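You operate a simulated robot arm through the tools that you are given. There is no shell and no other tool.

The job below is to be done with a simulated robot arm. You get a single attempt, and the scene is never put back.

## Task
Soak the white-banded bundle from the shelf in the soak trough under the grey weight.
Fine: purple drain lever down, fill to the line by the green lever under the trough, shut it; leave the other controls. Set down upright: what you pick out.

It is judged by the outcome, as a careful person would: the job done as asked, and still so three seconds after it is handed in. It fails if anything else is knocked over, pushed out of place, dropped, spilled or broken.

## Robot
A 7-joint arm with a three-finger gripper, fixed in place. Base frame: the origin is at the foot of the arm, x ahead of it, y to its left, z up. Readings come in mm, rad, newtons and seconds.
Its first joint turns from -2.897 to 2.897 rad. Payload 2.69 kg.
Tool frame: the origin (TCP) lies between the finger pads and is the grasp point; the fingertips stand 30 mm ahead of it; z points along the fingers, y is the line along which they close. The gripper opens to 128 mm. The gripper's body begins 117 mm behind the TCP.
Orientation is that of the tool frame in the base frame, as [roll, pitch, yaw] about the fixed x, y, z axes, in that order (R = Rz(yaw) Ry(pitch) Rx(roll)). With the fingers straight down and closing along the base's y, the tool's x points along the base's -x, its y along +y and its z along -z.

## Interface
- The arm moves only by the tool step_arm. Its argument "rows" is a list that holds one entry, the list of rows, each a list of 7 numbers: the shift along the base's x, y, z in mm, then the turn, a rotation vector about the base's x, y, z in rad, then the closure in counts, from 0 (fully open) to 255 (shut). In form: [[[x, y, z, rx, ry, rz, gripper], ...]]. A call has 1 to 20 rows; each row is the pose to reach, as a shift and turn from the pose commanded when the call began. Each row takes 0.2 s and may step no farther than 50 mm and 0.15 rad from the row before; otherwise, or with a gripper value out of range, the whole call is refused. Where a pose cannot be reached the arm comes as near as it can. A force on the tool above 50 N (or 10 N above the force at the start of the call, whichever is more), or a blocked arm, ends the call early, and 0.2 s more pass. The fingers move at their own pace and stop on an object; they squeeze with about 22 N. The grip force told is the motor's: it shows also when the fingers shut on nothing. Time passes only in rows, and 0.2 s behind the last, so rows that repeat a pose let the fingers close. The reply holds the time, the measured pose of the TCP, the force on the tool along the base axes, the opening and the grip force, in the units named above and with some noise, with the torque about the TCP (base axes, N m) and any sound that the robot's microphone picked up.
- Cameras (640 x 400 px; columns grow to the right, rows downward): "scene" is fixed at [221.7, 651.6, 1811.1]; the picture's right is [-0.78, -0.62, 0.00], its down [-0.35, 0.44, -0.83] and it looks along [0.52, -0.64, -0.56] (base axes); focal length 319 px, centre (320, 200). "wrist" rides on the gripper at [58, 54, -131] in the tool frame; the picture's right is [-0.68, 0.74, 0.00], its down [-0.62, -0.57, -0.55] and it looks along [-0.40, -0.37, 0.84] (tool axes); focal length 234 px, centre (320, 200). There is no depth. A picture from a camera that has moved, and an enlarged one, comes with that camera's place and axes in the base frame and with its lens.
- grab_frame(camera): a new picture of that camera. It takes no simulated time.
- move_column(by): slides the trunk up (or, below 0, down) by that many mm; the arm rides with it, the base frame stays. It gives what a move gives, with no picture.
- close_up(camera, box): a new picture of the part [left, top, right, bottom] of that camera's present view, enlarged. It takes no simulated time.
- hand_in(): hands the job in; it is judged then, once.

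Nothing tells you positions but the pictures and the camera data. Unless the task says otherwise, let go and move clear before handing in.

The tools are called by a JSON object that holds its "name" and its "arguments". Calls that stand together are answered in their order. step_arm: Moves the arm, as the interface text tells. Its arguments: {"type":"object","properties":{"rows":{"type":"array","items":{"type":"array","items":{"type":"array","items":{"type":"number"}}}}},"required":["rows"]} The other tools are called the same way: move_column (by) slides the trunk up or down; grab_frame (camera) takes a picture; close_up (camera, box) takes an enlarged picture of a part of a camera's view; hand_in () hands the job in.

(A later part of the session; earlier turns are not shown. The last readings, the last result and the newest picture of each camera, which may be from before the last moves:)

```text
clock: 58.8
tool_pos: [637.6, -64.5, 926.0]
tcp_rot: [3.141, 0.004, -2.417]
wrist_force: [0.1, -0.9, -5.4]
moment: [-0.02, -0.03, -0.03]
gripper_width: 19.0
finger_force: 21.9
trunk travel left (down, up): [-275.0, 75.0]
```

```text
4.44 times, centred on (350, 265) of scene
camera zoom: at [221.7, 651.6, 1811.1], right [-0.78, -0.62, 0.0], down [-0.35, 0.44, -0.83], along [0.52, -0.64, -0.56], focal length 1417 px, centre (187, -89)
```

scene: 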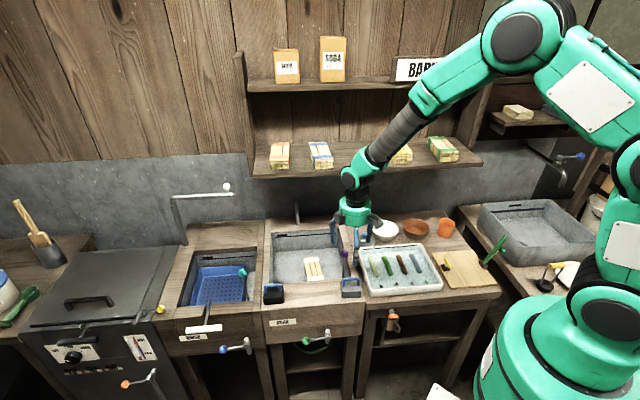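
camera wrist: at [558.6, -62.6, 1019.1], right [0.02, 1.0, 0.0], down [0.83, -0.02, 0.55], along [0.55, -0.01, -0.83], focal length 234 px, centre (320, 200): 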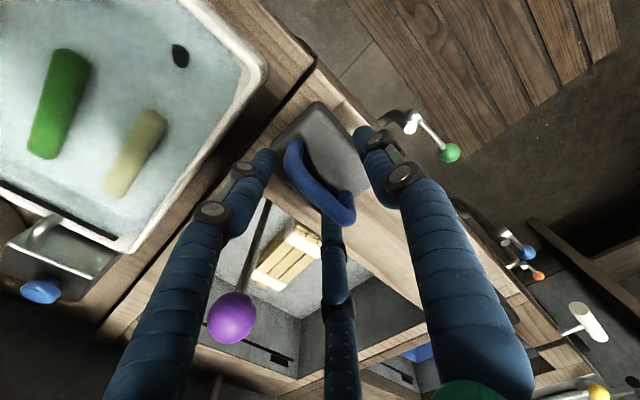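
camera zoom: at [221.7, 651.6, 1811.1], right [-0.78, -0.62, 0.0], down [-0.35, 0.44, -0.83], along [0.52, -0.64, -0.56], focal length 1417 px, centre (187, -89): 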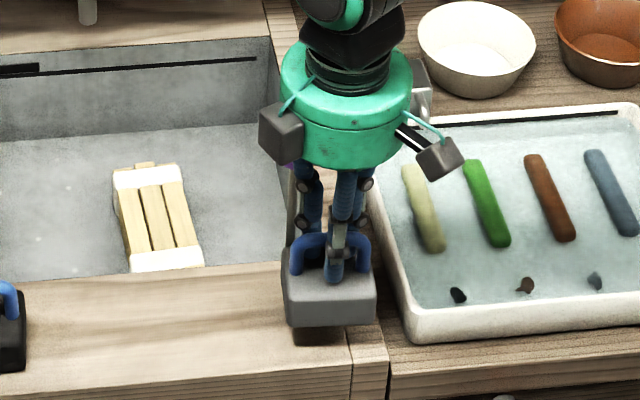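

Held firmly at about 0.55 kg. I'll look for the bundle before carrying the weight over.

{"name": "step_arm", "arguments": {"rows": [[[0, 0, 40, 0, 0, 0, 255], [0, 0, 80, 0, 0, 0, 255], [-20, 20, 110, 0, 0, 0, 255], [-40, 40, 130, 0, 0, 0, 255], [-40, 40, 130, 0, 0, 0, 255]]]}}

{"name": "grab_frame", "arguments": {"camera": "wrist"}}

{"name": "close_up", "arguments": {"camera": "scene", "box": [250, 210, 380, 310]}}

```text
clock: 60.0
tool_pos: [596.8, -22.6, 1052.9]
tcp_rot: [3.14, 0.004, -2.417]
wrist_force: [0.2, 0.0, -4.4]
moment: [-0.02, -0.06, -0.02]
gripper_width: 19.0
finger_force: 21.8
trunk travel left (down, up): [-275.0, 75.0]
```

```text
taken
camera wrist: at [518.2, -22.5, 1182.3], right [0.02, 1.0, 0.0], down [0.84, -0.02, 0.55], along [0.55, -0.01, -0.84], focal length 234 px, centre (320, 200)
```

wrist: 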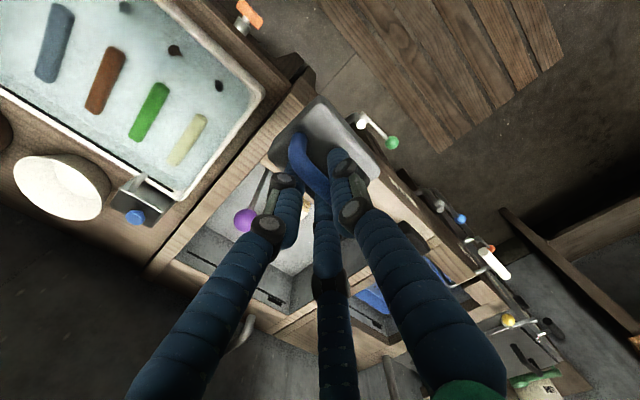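

```text
4.00 times, centred on (315, 260) of scene
camera zoom: at [221.7, 651.6, 1811.1], right [-0.78, -0.62, 0.0], down [-0.35, 0.44, -0.83], along [0.52, -0.64, -0.56], focal length 1276 px, centre (340, -40)
```

zoom: 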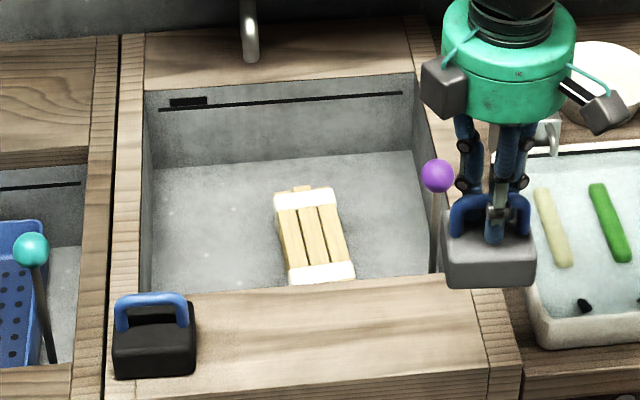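

The shelf edge overhangs the back half of the trough. So I'll lower the weight in the front half first, then slide it over the bundle at low height.

{"name": "step_arm", "arguments": {"rows": [[[35, -7, 0, 0, 0, 0.03, 255], [72, -14, 0, 0, 0, 0.06, 255], [110, -22, 0, 0, 0, 0.09, 255], [147, -29, 0, 0, 0, 0.12, 255], [184, -37, -10, 0, 0, 0.146, 255], [212, -42, -30, 0, 0, 0.146, 255], [219, -44, -60, 0, 0, 0.146, 255], [219, -44, -95, 0, 0, 0.146, 255], [219, -44, -130, 0, 0, 0.146, 255], [219, -44, -130, 0, 0, 0.146, 255]]]}}

{"name": "grab_frame", "arguments": {"camera": "wrist"}}

{"name": "close_up", "arguments": {"camera": "scene", "box": [240, 170, 400, 310]}}

```text
clock: 62.2
tool_pos: [817.0, -69.2, 923.3]
tcp_rot: [3.138, 0.004, -2.27]
wrist_force: [-0.1, -0.3, -4.2]
moment: [0.0, 0.01, -0.01]
gripper_width: 18.9
finger_force: 21.5
trunk travel left (down, up): [-275.0, 75.0]
```

```text
taken
camera wrist: at [739.0, -78.4, 1053.0], right [-0.13, 0.99, 0.0], down [0.83, 0.1, 0.55], along [0.54, 0.07, -0.84], focal length 234 px, centre (320, 200)
```

wrist: 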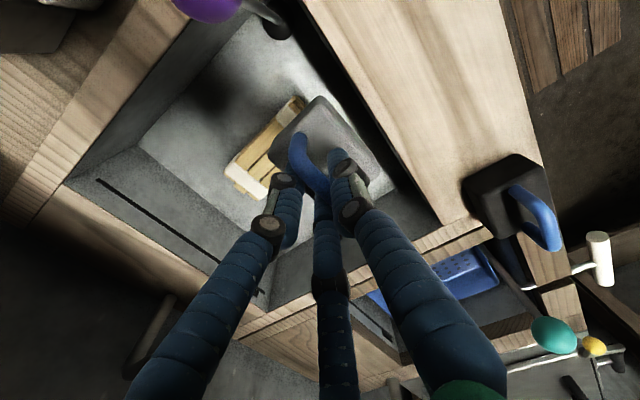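

```text
2.86 times, centred on (320, 240) of scene
camera zoom: at [221.7, 651.6, 1811.1], right [-0.78, -0.62, 0.0], down [-0.35, 0.44, -0.83], along [0.52, -0.64, -0.56], focal length 911 px, centre (320, 86)
```

zoom: 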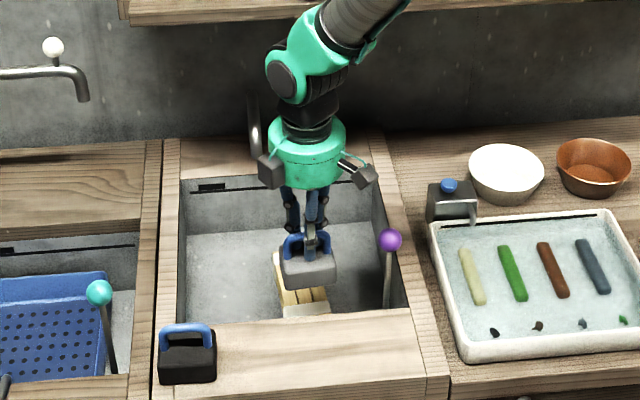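

The bundle centre is about (873, -122). I'll lower the weight inside the trough, then slide over the bundle.

{"name": "step_arm", "arguments": {"rows": [[[0, 0, -30, 0, 0, 0, 255], [0, 0, -58, 0, 0, 0, 255], [0, 0, -78, 0, 0, 0, 255], [5, -5, -82, 0, 0, 0, 255], [20, -19, -82, 0, 0, 0, 255], [37, -36, -82, 0, 0, 0, 255], [50, -48, -82, 0, 0, 0, 255], [55, -53, -82, 0, 0, 0, 255], [55, -53, -82, 0, 0, 0, 255]]]}}

{"name": "grab_frame", "arguments": {"camera": "wrist"}}

{"name": "close_up", "arguments": {"camera": "scene", "box": [260, 190, 380, 300]}}

```text
clock: 64.2
tool_pos: [874.8, -121.9, 841.3]
tcp_rot: [3.139, 0.004, -2.27]
wrist_force: [0.1, -0.1, -5.5]
moment: [-0.02, 0.03, 0.05]
gripper_width: 19.2
finger_force: 21.6
trunk travel left (down, up): [-275.0, 75.0]
```

```text
taken
camera wrist: at [794.5, -132.1, 971.8], right [-0.13, 0.99, 0.0], down [0.83, 0.1, 0.55], along [0.54, 0.07, -0.84], focal length 234 px, centre (320, 200)
```

wrist: 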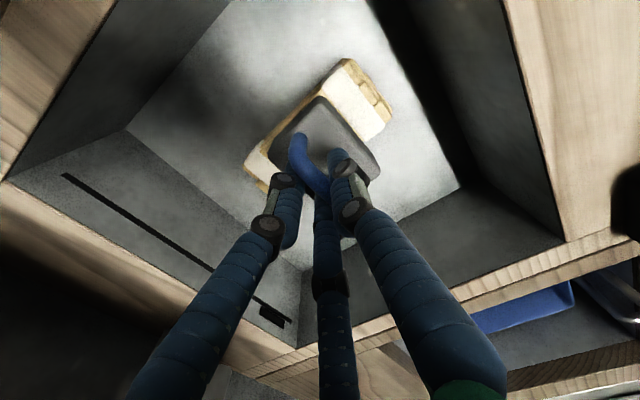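

```text
3.64 times, centred on (320, 245) of scene
camera zoom: at [221.7, 651.6, 1811.1], right [-0.78, -0.62, 0.0], down [-0.35, 0.44, -0.83], along [0.52, -0.64, -0.56], focal length 1160 px, centre (320, 36)
```

zoom: 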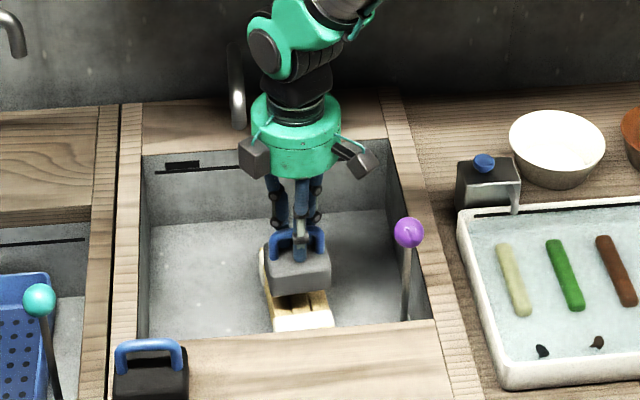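

{"name": "close_up", "arguments": {"camera": "wrist", "box": [220, 40, 420, 220]}}

```text
2.22 times, centred on (320, 130) of wrist
camera zoom: at [794.5, -132.1, 971.8], right [-0.13, 0.99, 0.0], down [0.83, 0.1, 0.55], along [0.54, 0.07, -0.84], focal length 520 px, centre (320, 356)
```

zoom: 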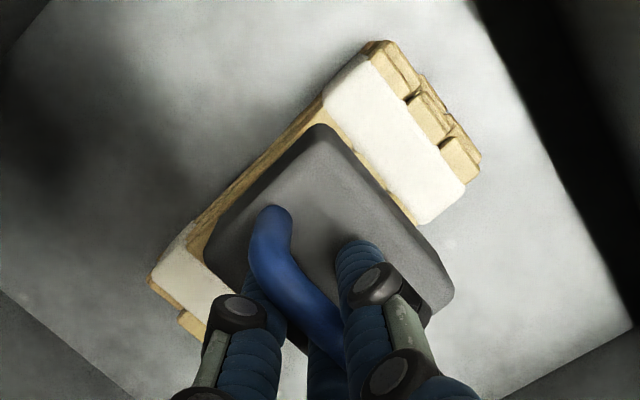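

Fine alignment: the bundle centre is about (879, -130), and the weight hangs slightly forward of the tool centre. I'll shift about 13 mm, then lower until contact.

{"name": "step_arm", "arguments": {"rows": [[[5, -5, 0, 0, 0, 0, 255], [9.5, -9.5, 0, 0, 0, 0, 255], [9.5, -9.5, -6, 0, 0, 0, 255], [9.5, -9.5, -12, 0, 0, 0, 255], [9.5, -9.5, -15, 0, 0, 0, 255], [9.5, -9.5, -15, 0, 0, 0, 255]]]}}

{"name": "close_up", "arguments": {"camera": "wrist", "box": [220, 40, 420, 220]}}

```text
clock: 65.6
tool_pos: [882.0, -129.7, 827.8]
tcp_rot: [3.139, 0.003, -2.271]
wrist_force: [0.0, -0.7, -4.3]
moment: [-0.01, -0.02, 0.02]
gripper_width: 19.0
finger_force: 22.3
trunk travel left (down, up): [-275.0, 75.0]
```

```text
2.22 times, centred on (320, 130) of wrist
camera zoom: at [802.8, -139.9, 956.8], right [-0.13, 0.99, 0.0], down [0.83, 0.1, 0.55], along [0.54, 0.07, -0.84], focal length 520 px, centre (320, 356)
```

zoom: 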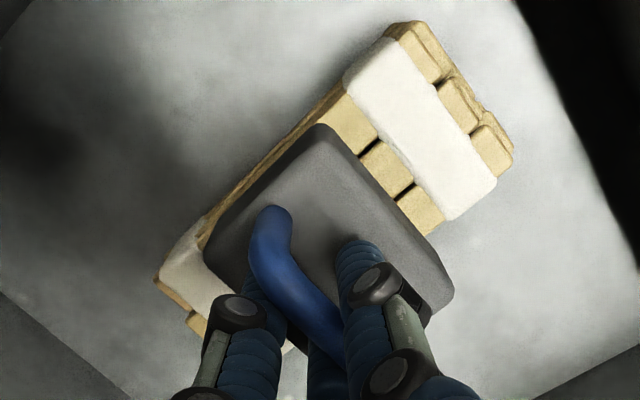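

{"name": "step_arm", "arguments": {"rows": [[[0, 0, -1.5, 0, 0, 0, 255], [0, 0, -3, 0, 0, 0, 255], [0, 0, -4.5, 0, 0, 0, 255], [0, 0, -6, 0, 0, 0, 255]]]}}

```text
clock: 66.6
tool_pos: [881.8, -129.7, 820.5]
tcp_rot: [3.14, 0.003, -2.271]
wrist_force: [-0.3, 0.6, -4.7]
moment: [0.03, -0.01, 0.02]
gripper_width: 19.0
finger_force: 22.5
trunk travel left (down, up): [-275.0, 75.0]
```

{"name": "step_arm", "arguments": {"rows": [[[0, 0, -1.5, 0, 0, 0, 255], [0, 0, -3, 0, 0, 0, 255], [0, 0, -4.5, 0, 0, 0, 255]]]}}

```text
clock: 67.4
tool_pos: [881.4, -129.4, 816.6]
tcp_rot: [3.137, 0.004, -2.271]
wrist_force: [-0.2, 0.1, -4.8]
moment: [-0.03, 0.0, 0.0]
gripper_width: 19.1
finger_force: 21.7
trunk travel left (down, up): [-275.0, 75.0]
```

{"name": "step_arm", "arguments": {"rows": [[[0, 0, -1.5, 0, 0, 0, 255], [0, 0, -3, 0, 0, 0, 255], [0, 0, -4.5, 0, 0, 0, 255]]]}}

{"name": "close_up", "arguments": {"camera": "scene", "box": [280, 220, 360, 300]}}

{"name": "close_up", "arguments": {"camera": "wrist", "box": [220, 40, 420, 220]}}

```text
clock: 68.2
tool_pos: [880.4, -129.9, 811.6]
tcp_rot: [3.141, 0.003, -2.27]
wrist_force: [0.1, -0.2, -5.3]
moment: [-0.02, -0.01, 0.02]
gripper_width: 19.3
finger_force: 21.2
trunk travel left (down, up): [-275.0, 75.0]
```

```text
5.00 times, centred on (320, 260) of scene
camera zoom: at [221.7, 651.6, 1811.1], right [-0.78, -0.62, 0.0], down [-0.35, 0.44, -0.83], along [0.52, -0.64, -0.56], focal length 1595 px, centre (320, -100)
```

zoom: 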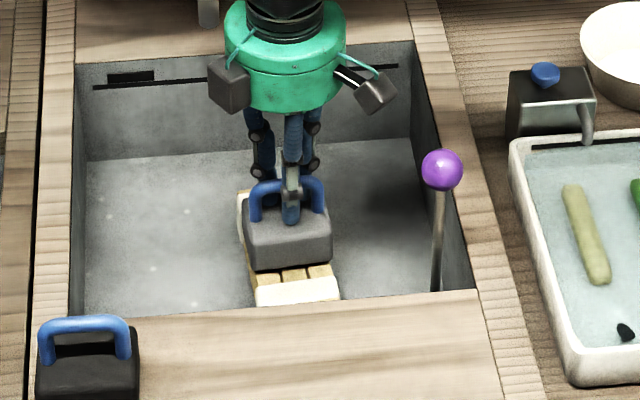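

```text
2.22 times, centred on (320, 130) of wrist
camera zoom: at [803.2, -140.0, 942.6], right [-0.13, 0.99, 0.0], down [0.83, 0.1, 0.55], along [0.54, 0.07, -0.84], focal length 520 px, centre (320, 356)
```

zoom: 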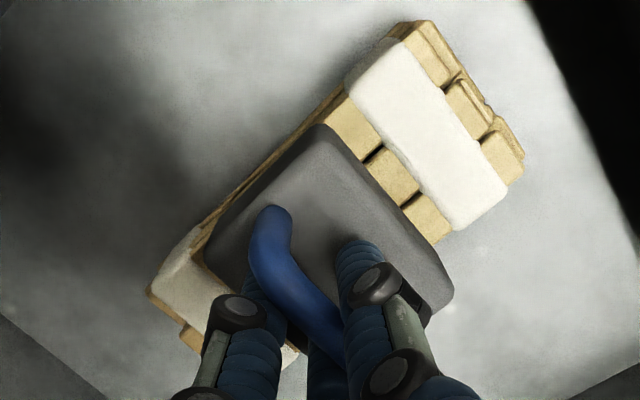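

{"name": "step_arm", "arguments": {"rows": [[[0, 0, -1.5, 0, 0, 0, 255], [0, 0, -3, 0, 0, 0, 255], [0, 0, -4.5, 0, 0, 0, 255]]]}}

```text
clock: 69.0
tool_pos: [882.4, -130.4, 808.8]
tcp_rot: [3.139, 0.005, -2.271]
wrist_force: [-5.4, -1.4, 9.6]
moment: [-0.27, 0.36, -0.02]
gripper_width: 18.9
finger_force: 21.9
trunk travel left (down, up): [-275.0, 75.0]
```

Contact at z≈808. I'll let go gently and rise straight up.

{"name": "step_arm", "arguments": {"rows": [[[0, 0, 0.5, 0, 0, 0, 240], [0, 0, 0.5, 0, 0, 0, 215], [0, 0, 0.5, 0, 0, 0, 190], [0, 0, 0.5, 0, 0, 0, 160], [0, 0, 0.5, 0, 0, 0, 128], [0, 0, 0.5, 0, 0, 0, 128]]]}}

{"name": "grab_frame", "arguments": {"camera": "wrist"}}

{"name": "close_up", "arguments": {"camera": "scene", "box": [280, 220, 360, 300]}}

```text
clock: 70.4
tool_pos: [882.3, -129.3, 808.2]
tcp_rot: [3.141, 0.002, -2.271]
wrist_force: [-0.5, 0.4, 0.8]
moment: [-0.03, 0.02, -0.03]
gripper_width: 63.9
finger_force: 0.0
trunk travel left (down, up): [-275.0, 75.0]
```

```text
taken
camera wrist: at [803.1, -140.0, 938.4], right [-0.13, 0.99, 0.0], down [0.83, 0.1, 0.55], along [0.54, 0.07, -0.84], focal length 234 px, centre (320, 200)
```

wrist: 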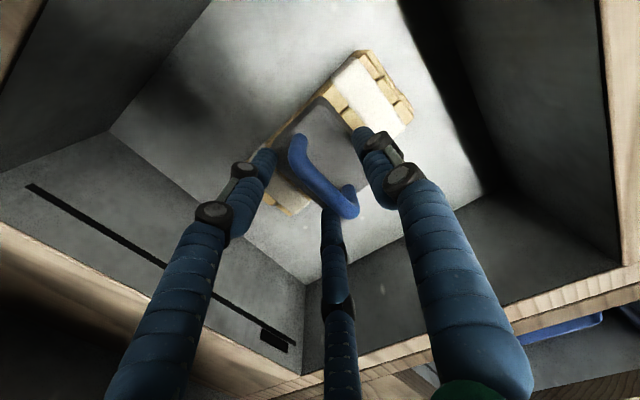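

```text
5.00 times, centred on (320, 260) of scene
camera zoom: at [221.7, 651.6, 1811.1], right [-0.78, -0.62, 0.0], down [-0.35, 0.44, -0.83], along [0.52, -0.64, -0.56], focal length 1595 px, centre (320, -100)
```

zoom: 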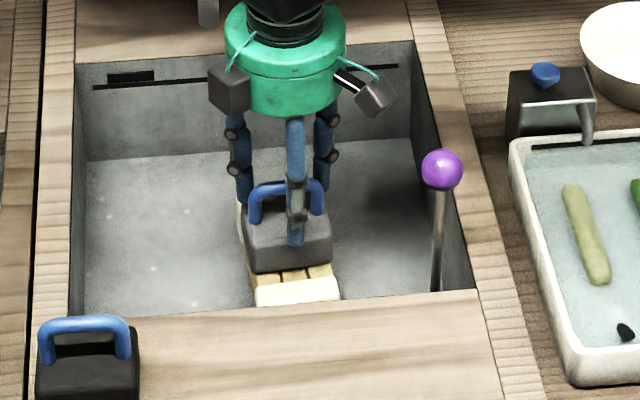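

Released and stable. I'll rise to clear the handle, then back out toward the front before going higher.

{"name": "step_arm", "arguments": {"rows": [[[0, 0, 10, 0, 0, 0, 128], [0, 0, 25, 0, 0, 0, 128], [0, 0, 40, 0, 0, 0, 128], [-10, 10, 48, 0, 0, 0, 128], [-30, 29, 52, 0, 0, 0, 128], [-52, 50, 60, 0, 0, 0, 128], [-75, 72, 75, 0, 0, 0, 128], [-98, 94, 95, 0, 0, 0, 100], [-120, 115, 120, 0, 0, 0, 60], [-140, 135, 150, 0, 0, 0, 0], [-160, 155, 185, 0, 0, 0, 0], [-160, 155, 185, 0, 0, 0, 0]]]}}

{"name": "grab_frame", "arguments": {"camera": "wrist"}}

{"name": "close_up", "arguments": {"camera": "scene", "box": [250, 200, 370, 310]}}

{"name": "close_up", "arguments": {"camera": "scene", "box": [250, 310, 370, 390]}}

```text
clock: 73.0
tool_pos: [720.7, 25.7, 996.6]
tcp_rot: [3.14, 0.002, -2.27]
wrist_force: [-1.7, 0.9, -0.3]
moment: [0.0, -0.07, -0.02]
gripper_width: 128.1
finger_force: 0.0
trunk travel left (down, up): [-275.0, 75.0]
```

```text
taken
camera wrist: at [642.4, 15.8, 1127.8], right [-0.13, 0.99, 0.0], down [0.83, 0.1, 0.55], along [0.54, 0.07, -0.84], focal length 234 px, centre (320, 200)
```

wrist: 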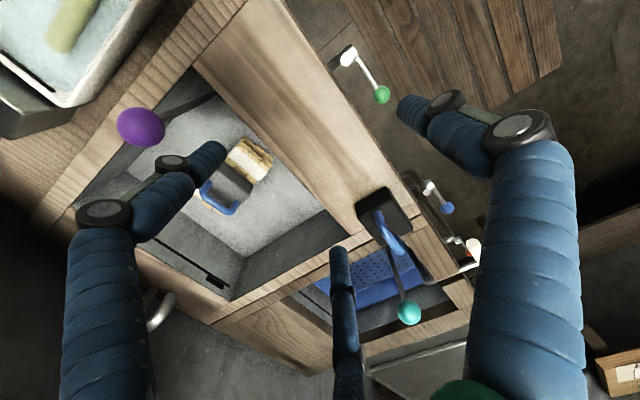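

```text
3.64 times, centred on (310, 255) of scene
camera zoom: at [221.7, 651.6, 1811.1], right [-0.78, -0.62, 0.0], down [-0.35, 0.44, -0.83], along [0.52, -0.64, -0.56], focal length 1160 px, centre (356, 0)
```

zoom: 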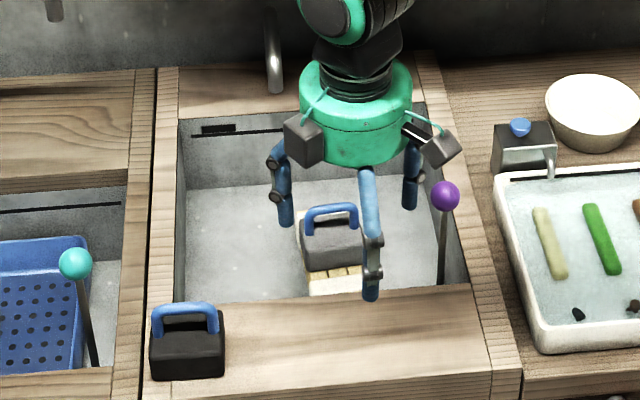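

```text
5.00 times, centred on (310, 350) of scene
camera zoom: at [221.7, 651.6, 1811.1], right [-0.78, -0.62, 0.0], down [-0.35, 0.44, -0.83], along [0.52, -0.64, -0.56], focal length 1595 px, centre (370, -550)
```

zoom: 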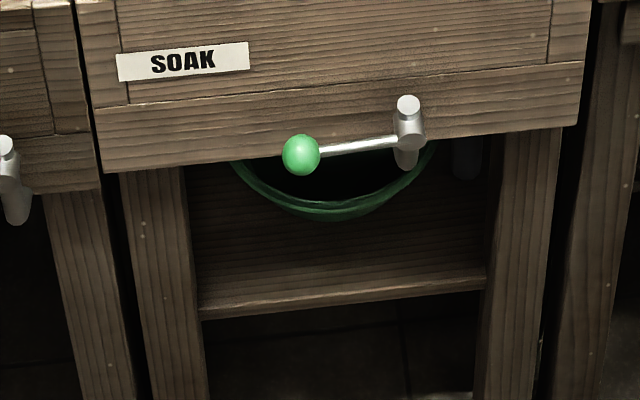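

The weight sits squarely on the bundle. The green lever has a vertical spindle: hub near (649, 56, 700) and ball near (695, 124, 689), with the handle along the apron. I'll swing out in front, re-orient and tilt the tool to approach the ball.

{"name": "step_arm", "arguments": {"rows": [[[-7, 12, 10, 0, 0, -0.137, 0], [-14, 25, 20, 0, 0, -0.274, 0], [-21, 37, 30, 0, 0, -0.411, 0], [-28, 50, 30, 0, 0, -0.548, 0], [-35, 62, 30, 0, 0, -0.685, 0], [-42, 75, 30, 0, 0, -0.822, 0], [-49, 87, 30, 0, 0, -0.959, 0], [-56, 100, 30, 0, 0, -1.096, 0], [-63, 112, 30, 0, 0, -1.233, 0], [-70, 125, 30, 0, 0, -1.37, 0], [-77, 137, 30, 0, 0, -1.507, 0], [-84, 150, 30, 0, 0, -1.64, 0], [-84, 150, 30, 0, 0, -1.64, 0]]]}}

{"name": "step_arm", "arguments": {"rows": [[[0, 0, 0, -0.098, -0.098, 0, 0], [0, 0, 0, -0.196, -0.196, 0, 0], [0, 0, -10, -0.294, -0.294, 0, 0], [0, 0, -20, -0.392, -0.392, 0, 0], [0, 0, -40, -0.49, -0.49, 0, 0], [0, 0, -50, -0.555, -0.555, 0, 0], [0, 0, -50, -0.555, -0.555, 0, 0]]]}}

{"name": "grab_frame", "arguments": {"camera": "wrist"}}

{"name": "grab_frame", "arguments": {"camera": "scene"}}

```text
clock: 75.8
tool_pos: [637.4, 175.5, 1024.3]
tcp_rot: [3.14, 0.003, 2.372]
wrist_force: [0.6, -0.7, 0.3]
moment: [-0.01, -0.01, 0.0]
gripper_width: 128.3
finger_force: 0.0
trunk travel left (down, up): [-275.0, 75.0]
```

```text
clock: 77.4
tool_pos: [638.1, 174.2, 972.4]
tcp_rot: [-3.126, 0.79, 2.378]
wrist_force: [-0.2, 0.5, 0.0]
moment: [-0.01, 0.0, 0.0]
gripper_width: 127.9
finger_force: 0.1
trunk travel left (down, up): [-275.0, 75.0]
```

```text
taken
camera wrist: at [579.2, 307.8, 1022.8], right [0.86, 0.2, 0.47], down [-0.36, -0.43, 0.83], along [0.37, -0.88, -0.3], focal length 234 px, centre (320, 200)
```

wrist: 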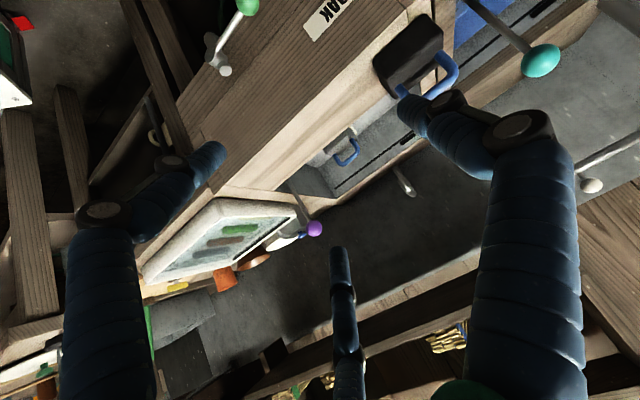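

```text
taken
```

scene: 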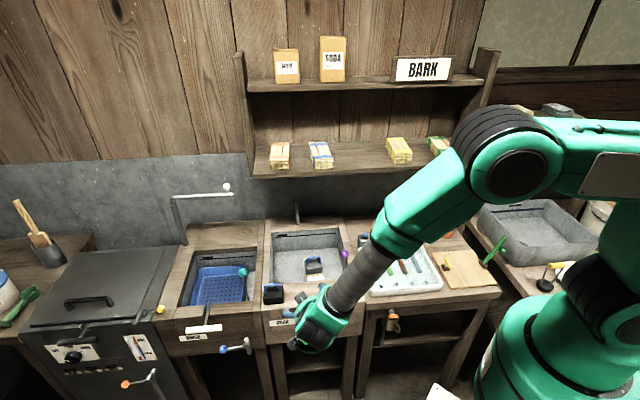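

{"name": "step_arm", "arguments": {"rows": [[[0, 3, -45, 0, 0, 0, 0], [-2, 6, -90, 0, 0, 0, 0], [-5, 9, -135, 0, 0, 0, 0], [-5, 9, -175, 0, 0, 0, 0], [-5, 9, -175, 0, 0, 0, 0]]]}}

{"name": "grab_frame", "arguments": {"camera": "wrist"}}

{"name": "close_up", "arguments": {"camera": "scene", "box": [230, 260, 390, 390]}}

```text
clock: 78.6
tool_pos: [633.5, 184.1, 799.4]
tcp_rot: [-3.125, 0.789, 2.381]
wrist_force: [0.8, 0.3, -0.3]
moment: [-0.02, 0.0, -0.02]
gripper_width: 128.0
finger_force: 0.1
trunk travel left (down, up): [-275.0, 75.0]
```

```text
taken
camera wrist: at [575.8, 316.4, 849.8], right [0.86, 0.2, 0.47], down [-0.36, -0.43, 0.83], along [0.37, -0.88, -0.3], focal length 234 px, centre (320, 200)
```

wrist: 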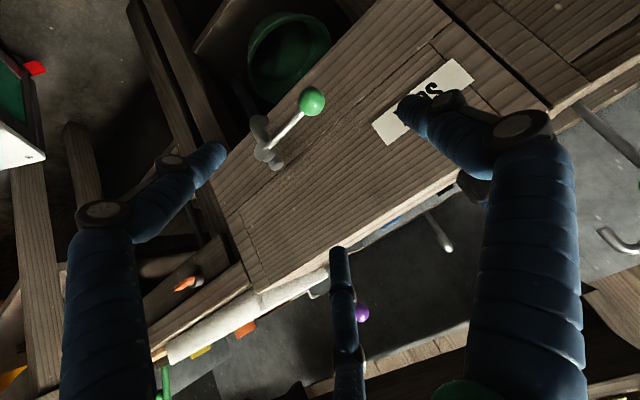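

```text
3.08 times, centred on (310, 325) of scene
camera zoom: at [221.7, 651.6, 1811.1], right [-0.78, -0.62, 0.0], down [-0.35, 0.44, -0.83], along [0.52, -0.64, -0.56], focal length 981 px, centre (351, -185)
```

zoom: 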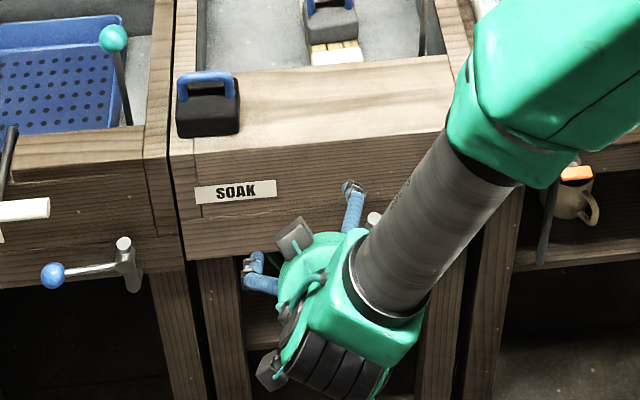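

{"name": "step_arm", "arguments": {"rows": [[[11, -7, -25, 0, 0, 0, 60], [22, -13, -50, 0, 0, 0, 110], [33, -20, -75, 0, 0, 0, 150], [33, -20, -75, 0, 0, 0, 150]]]}}

{"name": "grab_frame", "arguments": {"camera": "wrist"}}

{"name": "close_up", "arguments": {"camera": "wrist", "box": [220, 50, 420, 210]}}

```text
clock: 79.6
tool_pos: [667.5, 162.3, 720.8]
tcp_rot: [-3.128, 0.788, 2.379]
wrist_force: [0.6, -0.7, 0.4]
moment: [-0.03, 0.0, -0.01]
gripper_width: 52.6
finger_force: 0.0
trunk travel left (down, up): [-275.0, 75.0]
```

```text
taken
camera wrist: at [609.3, 295.7, 771.7], right [0.86, 0.2, 0.47], down [-0.36, -0.43, 0.83], along [0.37, -0.88, -0.3], focal length 234 px, centre (320, 200)
```

wrist: 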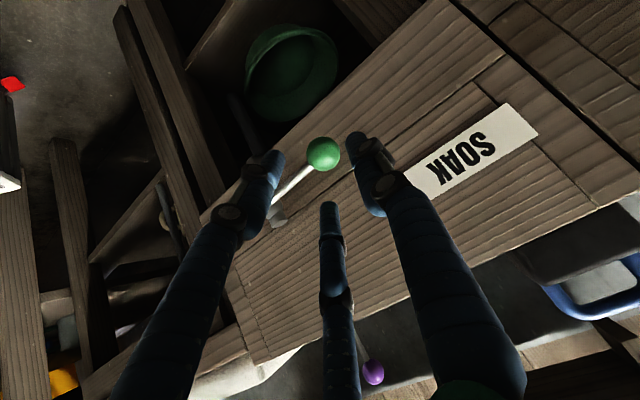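

```text
2.50 times, centred on (320, 130) of wrist
camera zoom: at [609.3, 295.7, 771.7], right [0.86, 0.2, 0.47], down [-0.36, -0.43, 0.83], along [0.37, -0.88, -0.3], focal length 585 px, centre (320, 375)
```

zoom: 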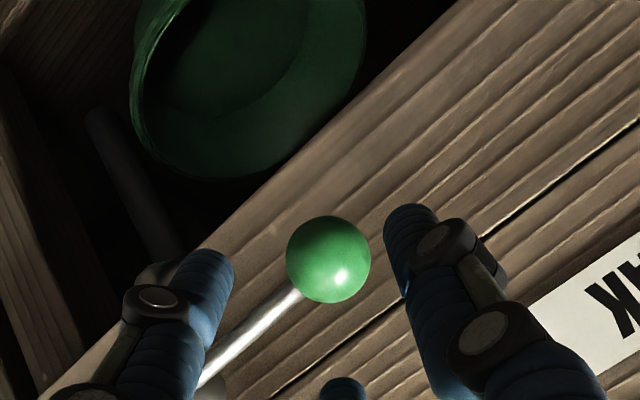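

The ball is at (702, 133, 676), nearly on the tool axis. I'll move in so it sits near the fingertips, clear of the apron, and grip.

{"name": "step_arm", "arguments": {"rows": [[[10, -7, -12, 0, 0, 0, 150], [18, -14, -22, 0, 0, 0, 150], [24, -19, -30, 0, 0, 0, 150], [27, -22, -34.5, 0, 0, 0, 150], [27, -22, -34.5, 0, 0, 0, 150]]]}}

{"name": "close_up", "arguments": {"camera": "wrist", "box": [220, 80, 420, 260]}}

```text
clock: 80.8
tool_pos: [692.0, 141.0, 687.6]
tcp_rot: [-3.127, 0.788, 2.377]
wrist_force: [0.2, -0.2, 0.5]
moment: [-0.01, 0.01, -0.03]
gripper_width: 52.8
finger_force: 0.1
trunk travel left (down, up): [-275.0, 75.0]
```

```text
2.22 times, centred on (320, 170) of wrist
camera zoom: at [635.2, 273.5, 737.3], right [0.86, 0.2, 0.47], down [-0.36, -0.43, 0.83], along [0.37, -0.88, -0.3], focal length 520 px, centre (320, 267)
```

zoom: 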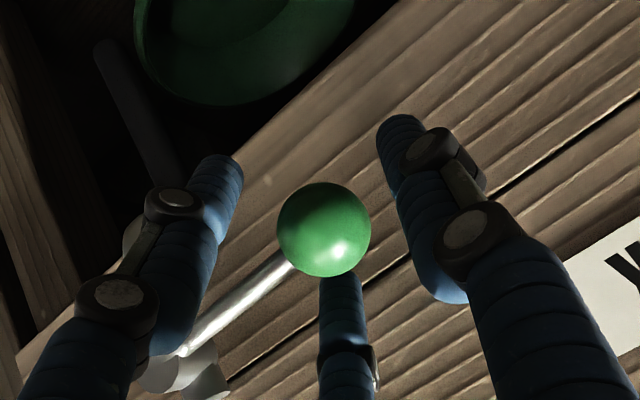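

{"name": "step_arm", "arguments": {"rows": [[[0, 0, 0, 0, 0, 0, 180], [0, 0, 0, 0, 0, 0, 200], [0, 0, 0, 0, 0, 0, 230], [0, 0, 0, 0, 0, 0, 255], [0, 0, 0, 0, 0, 0, 255]]]}}

{"name": "close_up", "arguments": {"camera": "wrist", "box": [220, 80, 420, 260]}}

{"name": "grab_frame", "arguments": {"camera": "scene"}}

```text
clock: 82.0
tool_pos: [694.1, 141.9, 687.6]
tcp_rot: [-3.128, 0.789, 2.379]
wrist_force: [11.4, -7.1, 1.8]
moment: [-0.28, -0.05, -0.13]
gripper_width: 28.4
finger_force: 45.0
trunk travel left (down, up): [-275.0, 75.0]
```

```text
2.22 times, centred on (320, 170) of wrist
camera zoom: at [635.9, 273.5, 737.8], right [0.86, 0.2, 0.47], down [-0.36, -0.43, 0.83], along [0.37, -0.88, -0.3], focal length 520 px, centre (320, 267)
```

zoom: 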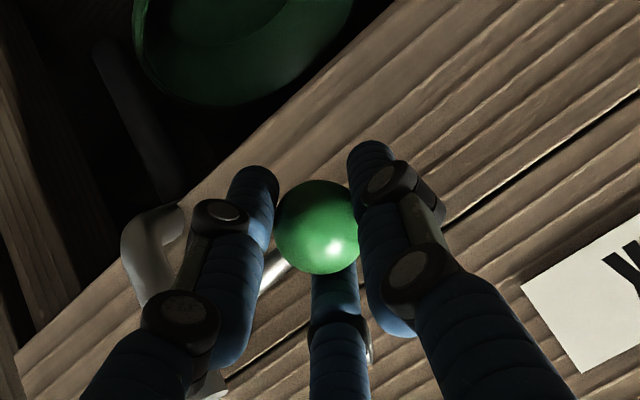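

```text
taken
```

scene: 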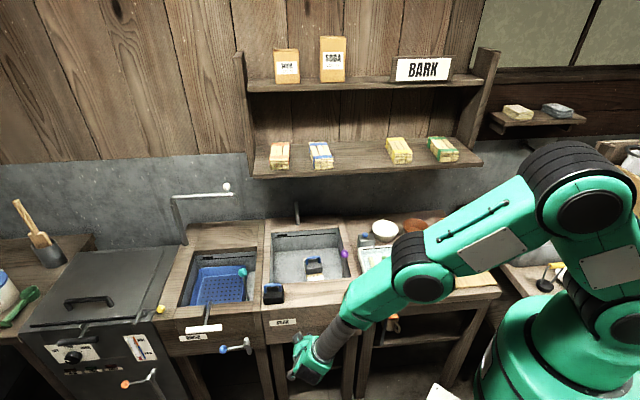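

Gripped at 28 mm, and the scene camera still sees the trough clearly. I'll turn the lever a little outward, away from the apron, rotating the tool with it.

{"name": "step_arm", "arguments": {"rows": [[[-4.1, 2.1, 0, 0, 0, 0.05, 255], [-8.3, 3.9, 0, 0, 0, 0.1, 255]]]}}

{"name": "close_up", "arguments": {"camera": "wrist", "box": [180, 60, 440, 300]}}

{"name": "close_up", "arguments": {"camera": "scene", "box": [260, 190, 370, 300]}}

```text
clock: 82.6
tool_pos: [684.4, 146.0, 688.5]
tcp_rot: [-3.128, 0.789, 2.476]
wrist_force: [31.2, -34.4, 5.6]
moment: [-0.72, -0.18, -0.29]
gripper_width: 29.6
finger_force: 45.2
trunk travel left (down, up): [-275.0, 75.0]
```

```text
1.67 times, centred on (310, 180) of wrist
camera zoom: at [615.3, 271.9, 738.8], right [0.83, 0.28, 0.47], down [-0.31, -0.46, 0.83], along [0.45, -0.84, -0.3], focal length 390 px, centre (337, 233)
```

zoom: 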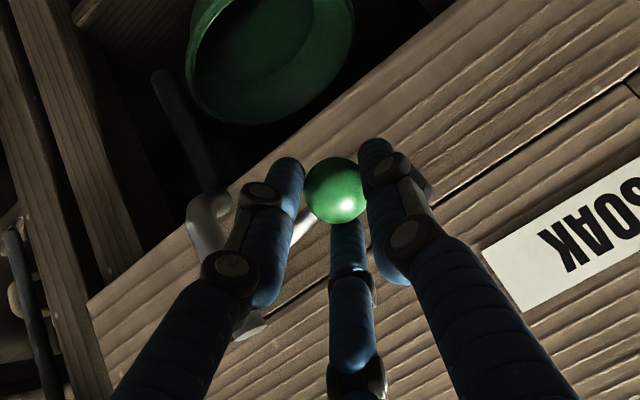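

```text
3.64 times, centred on (315, 245) of scene
camera zoom: at [221.7, 651.6, 1811.1], right [-0.78, -0.62, 0.0], down [-0.35, 0.44, -0.83], along [0.52, -0.64, -0.56], focal length 1160 px, centre (338, 36)
```

zoom: 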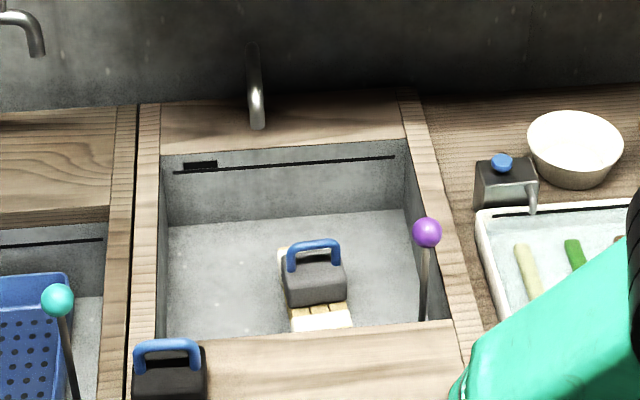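

{"name": "step_arm", "arguments": {"rows": [[[0, 0, 0, 0, 0, 0, 255], [0, 0, 0, 0, 0, 0, 255], [0, 0, 0, 0, 0, 0, 255]]]}}

{"name": "close_up", "arguments": {"camera": "wrist", "box": [220, 80, 420, 260]}}

{"name": "close_up", "arguments": {"camera": "scene", "box": [270, 310, 370, 390]}}

```text
clock: 83.4
tool_pos: [686.0, 146.0, 690.2]
tcp_rot: [-3.128, 0.787, 2.479]
wrist_force: [29.8, -34.6, 6.6]
moment: [-0.78, -0.17, -0.39]
gripper_width: 29.1
finger_force: 44.6
trunk travel left (down, up): [-275.0, 75.0]
```

```text
2.22 times, centred on (320, 170) of wrist
camera zoom: at [614.9, 272.0, 738.5], right [0.84, 0.28, 0.47], down [-0.31, -0.46, 0.83], along [0.45, -0.84, -0.3], focal length 520 px, centre (320, 267)
```

zoom: 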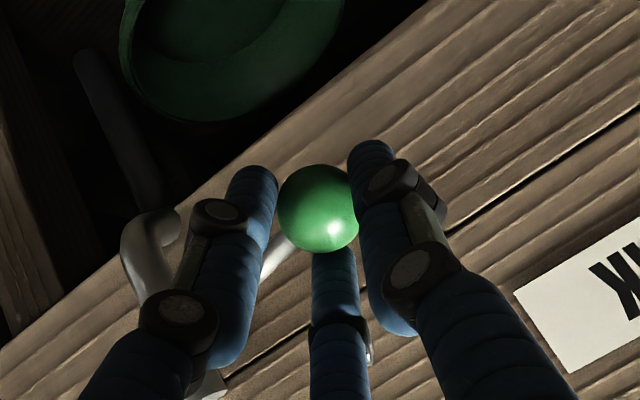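

```text
5.00 times, centred on (320, 350) of scene
camera zoom: at [221.7, 651.6, 1811.1], right [-0.78, -0.62, 0.0], down [-0.35, 0.44, -0.83], along [0.52, -0.64, -0.56], focal length 1595 px, centre (320, -550)
```

zoom: 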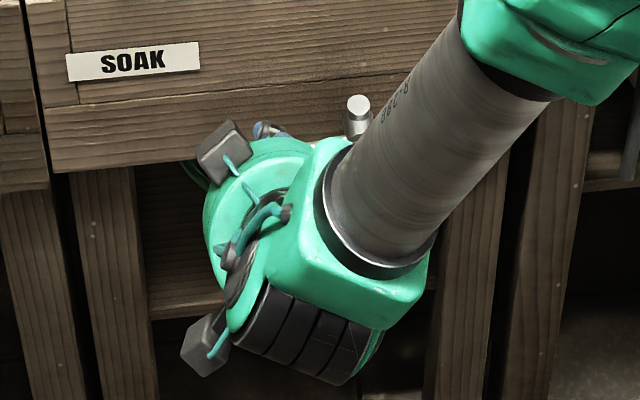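

The lever holds firm outward with a steady 46 N and no motion, so that's probably its stop. I'll ease back and try gently the other way.

{"name": "step_arm", "arguments": {"rows": [[[4.2, -1.8, 0, 0, 0, -0.05, 255], [8.3, -3.9, 0, 0, 0, -0.1, 255], [12.3, -6.3, 0, 0, 0, -0.15, 255]]]}}

{"name": "close_up", "arguments": {"camera": "wrist", "box": [220, 80, 420, 260]}}

```text
clock: 84.2
tool_pos: [693.4, 141.2, 687.6]
tcp_rot: [-3.124, 0.788, 2.331]
wrist_force: [-27.2, 25.9, -4.8]
moment: [0.72, 0.18, 0.21]
gripper_width: 28.6
finger_force: 45.2
trunk travel left (down, up): [-275.0, 75.0]
```

```text
2.22 times, centred on (320, 170) of wrist
camera zoom: at [643.3, 276.2, 738.3], right [0.87, 0.16, 0.47], down [-0.38, -0.41, 0.83], along [0.32, -0.9, -0.3], focal length 520 px, centre (320, 267)
```

zoom: 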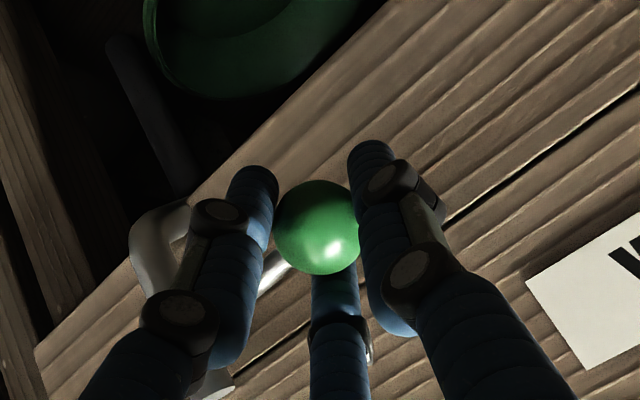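

It resists both ways, so the axis may not be vertical. I'll return to neutral and probe up and down.

{"name": "step_arm", "arguments": {"rows": [[[-3.5, 2.5, 0, 0, 0, 0.05, 255], [-3.5, 2.5, 0, 0, 0, 0.05, 255]]]}}

{"name": "step_arm", "arguments": {"rows": [[[0, 0, -3, 0, 0, 0, 255], [0, 0, -6, 0, 0, 0, 255]]]}}

{"name": "close_up", "arguments": {"camera": "wrist", "box": [220, 80, 420, 260]}}

```text
clock: 84.8
tool_pos: [694.0, 140.2, 688.8]
tcp_rot: [-3.126, 0.789, 2.379]
wrist_force: [11.1, -18.9, -20.5]
moment: [-0.1, 0.0, -0.04]
gripper_width: 28.3
finger_force: 44.8
trunk travel left (down, up): [-275.0, 75.0]
```

```text
clock: 85.4
tool_pos: [693.7, 140.3, 683.1]
tcp_rot: [-3.13, 0.791, 2.377]
wrist_force: [0.7, -24.2, 11.8]
moment: [-0.74, 0.56, -0.7]
gripper_width: 28.7
finger_force: 44.7
trunk travel left (down, up): [-275.0, 75.0]
```

```text
2.22 times, centred on (320, 170) of wrist
camera zoom: at [636.2, 273.4, 733.1], right [0.86, 0.2, 0.47], down [-0.36, -0.43, 0.83], along [0.37, -0.88, -0.3], focal length 520 px, centre (320, 267)
```

zoom: 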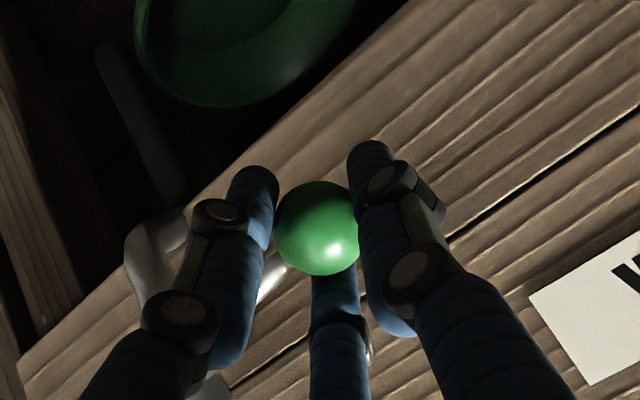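

The ball followed the fingers downward about 6 mm with little force, so the lever swings in a vertical plane. I'll continue down carefully.

{"name": "step_arm", "arguments": {"rows": [[[0, 0, -3, 0, 0, 0, 255], [0, 0, -6, 0, 0, 0, 255], [0, 0, -9, 0, 0, 0, 255]]]}}

{"name": "close_up", "arguments": {"camera": "wrist", "box": [180, 60, 440, 300]}}

{"name": "close_up", "arguments": {"camera": "scene", "box": [260, 190, 370, 300]}}

```text
clock: 86.2
tool_pos: [691.5, 140.1, 674.9]
tcp_rot: [-3.129, 0.786, 2.379]
wrist_force: [1.6, -31.4, 14.7]
moment: [-0.79, 0.55, -0.84]
gripper_width: 28.6
finger_force: 45.5
trunk travel left (down, up): [-275.0, 75.0]
```

```text
1.67 times, centred on (310, 180) of wrist
camera zoom: at [635.1, 273.0, 723.9], right [0.86, 0.2, 0.47], down [-0.36, -0.43, 0.83], along [0.37, -0.88, -0.3], focal length 390 px, centre (337, 233)
```

zoom: 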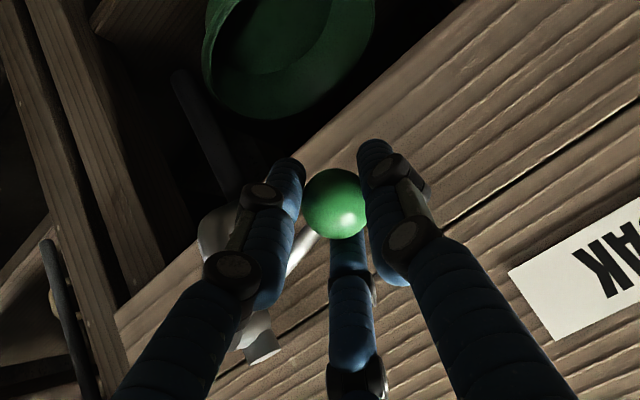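

```text
3.64 times, centred on (315, 245) of scene
camera zoom: at [221.7, 651.6, 1811.1], right [-0.78, -0.62, 0.0], down [-0.35, 0.44, -0.83], along [0.52, -0.64, -0.56], focal length 1160 px, centre (338, 36)
```

zoom: 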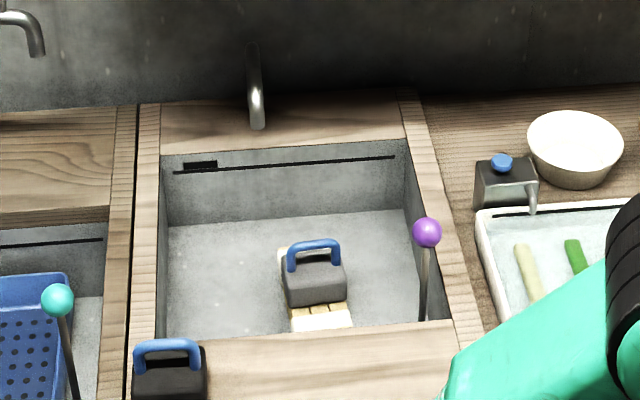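

The lever follows downward. I'll rotate it further about the hub, turning the tool along, and check for water as I go.

{"name": "step_arm", "arguments": {"rows": [[[-1, -1.3, -6.6, -0.058, 0.048, 0, 255], [-1.5, -2, -13.2, -0.115, 0.096, 0, 255], [-2.3, -2.8, -19.7, -0.173, 0.144, 0, 255], [-3.5, -4.2, -26, -0.231, 0.192, 0, 255]]]}}

{"name": "close_up", "arguments": {"camera": "wrist", "box": [180, 60, 440, 300]}}

{"name": "close_up", "arguments": {"camera": "scene", "box": [260, 190, 370, 300]}}

```text
clock: 87.2
tool_pos: [686.8, 136.8, 648.1]
tcp_rot: [-2.704, 0.762, 2.678]
wrist_force: [-5.0, -25.4, 10.5]
moment: [-0.63, -0.3, -0.31]
gripper_width: 28.7
finger_force: 45.1
trunk travel left (down, up): [-275.0, 75.0]
```

```text
1.67 times, centred on (310, 180) of wrist
camera zoom: at [637.9, 278.0, 676.3], right [0.93, 0.28, 0.24], down [-0.18, -0.22, 0.96], along [0.32, -0.93, -0.16], focal length 390 px, centre (337, 233)
```

zoom: 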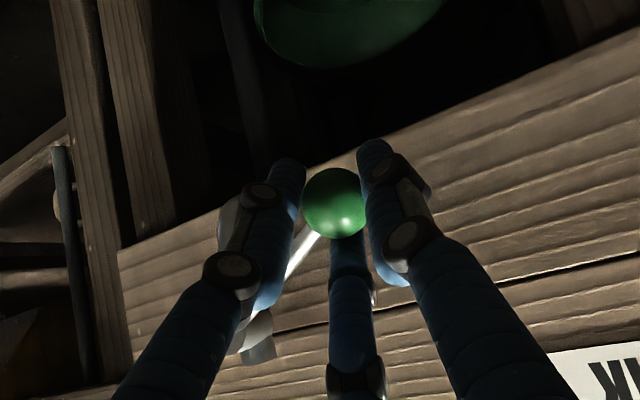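

```text
3.64 times, centred on (315, 245) of scene
camera zoom: at [221.7, 651.6, 1811.1], right [-0.78, -0.62, 0.0], down [-0.35, 0.44, -0.83], along [0.52, -0.64, -0.56], focal length 1160 px, centre (338, 36)
```

zoom: 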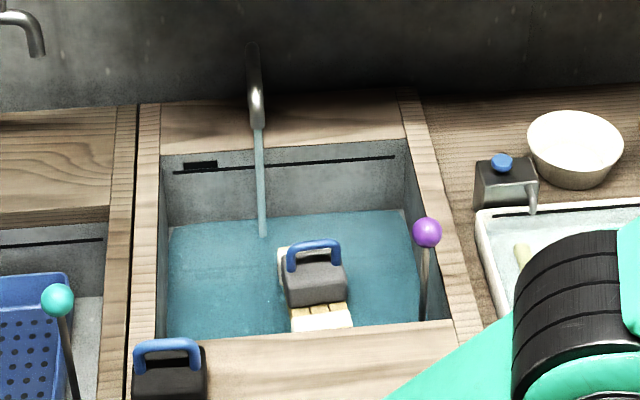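

Water is running from the spout. I'll hold here and gauge the fill rate in short waits.

{"name": "step_arm", "arguments": {"rows": [[[0, 0, 0, 0, 0, 0, 255], [0, 0, 0, 0, 0, 0, 255], [0, 0, 0, 0, 0, 0, 255]]]}}

{"name": "close_up", "arguments": {"camera": "scene", "box": [260, 190, 370, 300]}}

```text
clock: 88.0
tool_pos: [687.8, 136.2, 648.6]
tcp_rot: [-2.707, 0.761, 2.676]
wrist_force: [-10.0, -22.5, 9.7]
moment: [-0.13, -0.06, -0.04]
gripper_width: 28.6
finger_force: 45.3
trunk travel left (down, up): [-275.0, 75.0]
```

```text
3.64 times, centred on (315, 245) of scene
camera zoom: at [221.7, 651.6, 1811.1], right [-0.78, -0.62, 0.0], down [-0.35, 0.44, -0.83], along [0.52, -0.64, -0.56], focal length 1160 px, centre (338, 36)
```

zoom: 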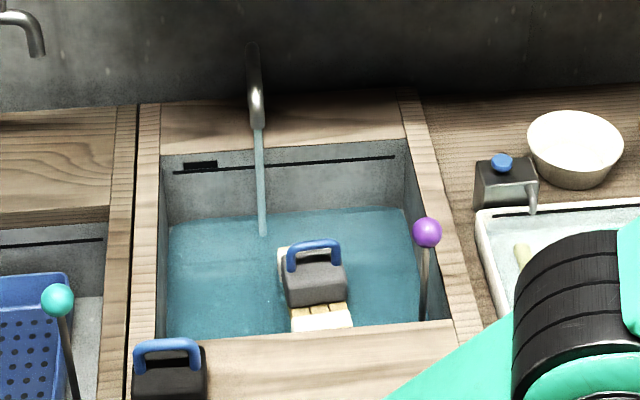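

{"name": "step_arm", "arguments": {"rows": [[[0, 0, 0, 0, 0, 0, 255], [0, 0, 0, 0, 0, 0, 255], [0, 0, 0, 0, 0, 0, 255], [0, 0, 0, 0, 0, 0, 255], [0, 0, 0, 0, 0, 0, 255], [0, 0, 0, 0, 0, 0, 255], [0, 0, 0, 0, 0, 0, 255], [0, 0, 0, 0, 0, 0, 255], [0, 0, 0, 0, 0, 0, 255], [0, 0, 0, 0, 0, 0, 255]]]}}

{"name": "close_up", "arguments": {"camera": "scene", "box": [260, 190, 370, 300]}}

```text
clock: 90.2
tool_pos: [688.1, 135.7, 647.9]
tcp_rot: [-2.708, 0.764, 2.676]
wrist_force: [-19.0, -16.4, 7.1]
moment: [0.18, -0.07, 0.01]
gripper_width: 28.9
finger_force: 45.3
trunk travel left (down, up): [-275.0, 75.0]
```

```text
3.64 times, centred on (315, 245) of scene
camera zoom: at [221.7, 651.6, 1811.1], right [-0.78, -0.62, 0.0], down [-0.35, 0.44, -0.83], along [0.52, -0.64, -0.56], focal length 1160 px, centre (338, 36)
```

zoom: 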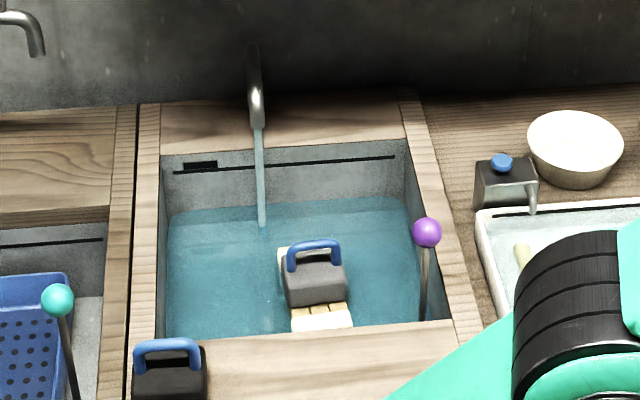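

The level rises about 4–5 px/s and needs about 40 px more. I'll wait 4 s and re-check.

{"name": "step_arm", "arguments": {"rows": [[[0, 0, 0, 0, 0, 0, 255], [0, 0, 0, 0, 0, 0, 255], [0, 0, 0, 0, 0, 0, 255], [0, 0, 0, 0, 0, 0, 255], [0, 0, 0, 0, 0, 0, 255], [0, 0, 0, 0, 0, 0, 255], [0, 0, 0, 0, 0, 0, 255], [0, 0, 0, 0, 0, 0, 255], [0, 0, 0, 0, 0, 0, 255], [0, 0, 0, 0, 0, 0, 255], [0, 0, 0, 0, 0, 0, 255], [0, 0, 0, 0, 0, 0, 255], [0, 0, 0, 0, 0, 0, 255], [0, 0, 0, 0, 0, 0, 255], [0, 0, 0, 0, 0, 0, 255]]]}}

{"name": "close_up", "arguments": {"camera": "scene", "box": [260, 190, 370, 300]}}

{"name": "close_up", "arguments": {"camera": "scene", "box": [265, 225, 345, 265]}}

```text
clock: 93.4
tool_pos: [688.0, 136.8, 648.7]
tcp_rot: [-2.707, 0.764, 2.676]
wrist_force: [-21.0, -11.3, 10.6]
moment: [-0.12, 0.08, -0.19]
gripper_width: 28.7
finger_force: 44.9
trunk travel left (down, up): [-275.0, 75.0]
```

```text
3.64 times, centred on (315, 245) of scene
camera zoom: at [221.7, 651.6, 1811.1], right [-0.78, -0.62, 0.0], down [-0.35, 0.44, -0.83], along [0.52, -0.64, -0.56], focal length 1160 px, centre (338, 36)
```

zoom: 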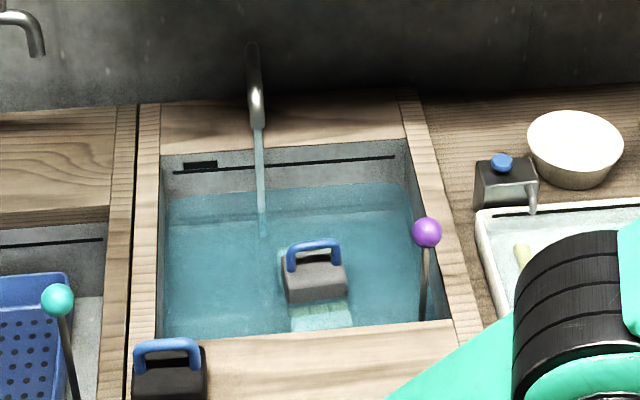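

```text
8.00 times, centred on (305, 245) of scene
camera zoom: at [221.7, 651.6, 1811.1], right [-0.78, -0.62, 0.0], down [-0.35, 0.44, -0.83], along [0.52, -0.64, -0.56], focal length 2551 px, centre (440, -160)
```

zoom: 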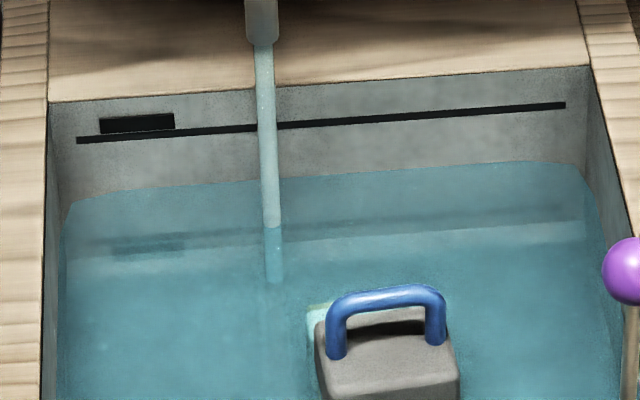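

{"name": "step_arm", "arguments": {"rows": [[[0, 0, 0, 0, 0, 0, 255], [0, 0, 0, 0, 0, 0, 255], [0, 0, 0, 0, 0, 0, 255], [0, 0, 0, 0, 0, 0, 255], [0, 0, 0, 0, 0, 0, 255], [0, 0, 0, 0, 0, 0, 255], [0, 0, 0, 0, 0, 0, 255], [0, 0, 0, 0, 0, 0, 255], [0, 0, 0, 0, 0, 0, 255], [0, 0, 0, 0, 0, 0, 255]]]}}

{"name": "close_up", "arguments": {"camera": "scene", "box": [265, 225, 345, 265]}}

```text
clock: 95.6
tool_pos: [688.1, 137.1, 649.1]
tcp_rot: [-2.707, 0.764, 2.674]
wrist_force: [-19.2, -10.4, 10.7]
moment: [-0.21, 0.07, -0.25]
gripper_width: 28.4
finger_force: 44.8
trunk travel left (down, up): [-275.0, 75.0]
```

```text
8.00 times, centred on (305, 245) of scene
camera zoom: at [221.7, 651.6, 1811.1], right [-0.78, -0.62, 0.0], down [-0.35, 0.44, -0.83], along [0.52, -0.64, -0.56], focal length 2551 px, centre (440, -160)
```

zoom: 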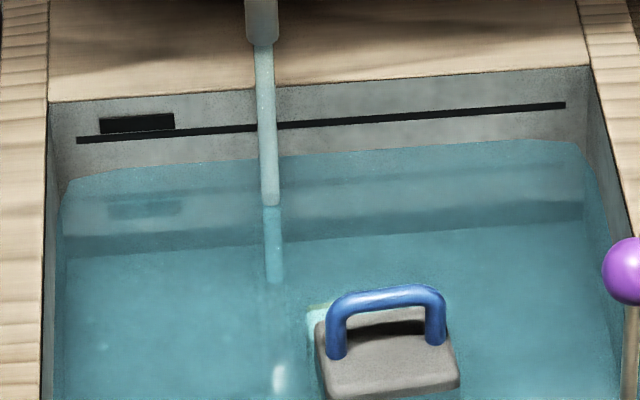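

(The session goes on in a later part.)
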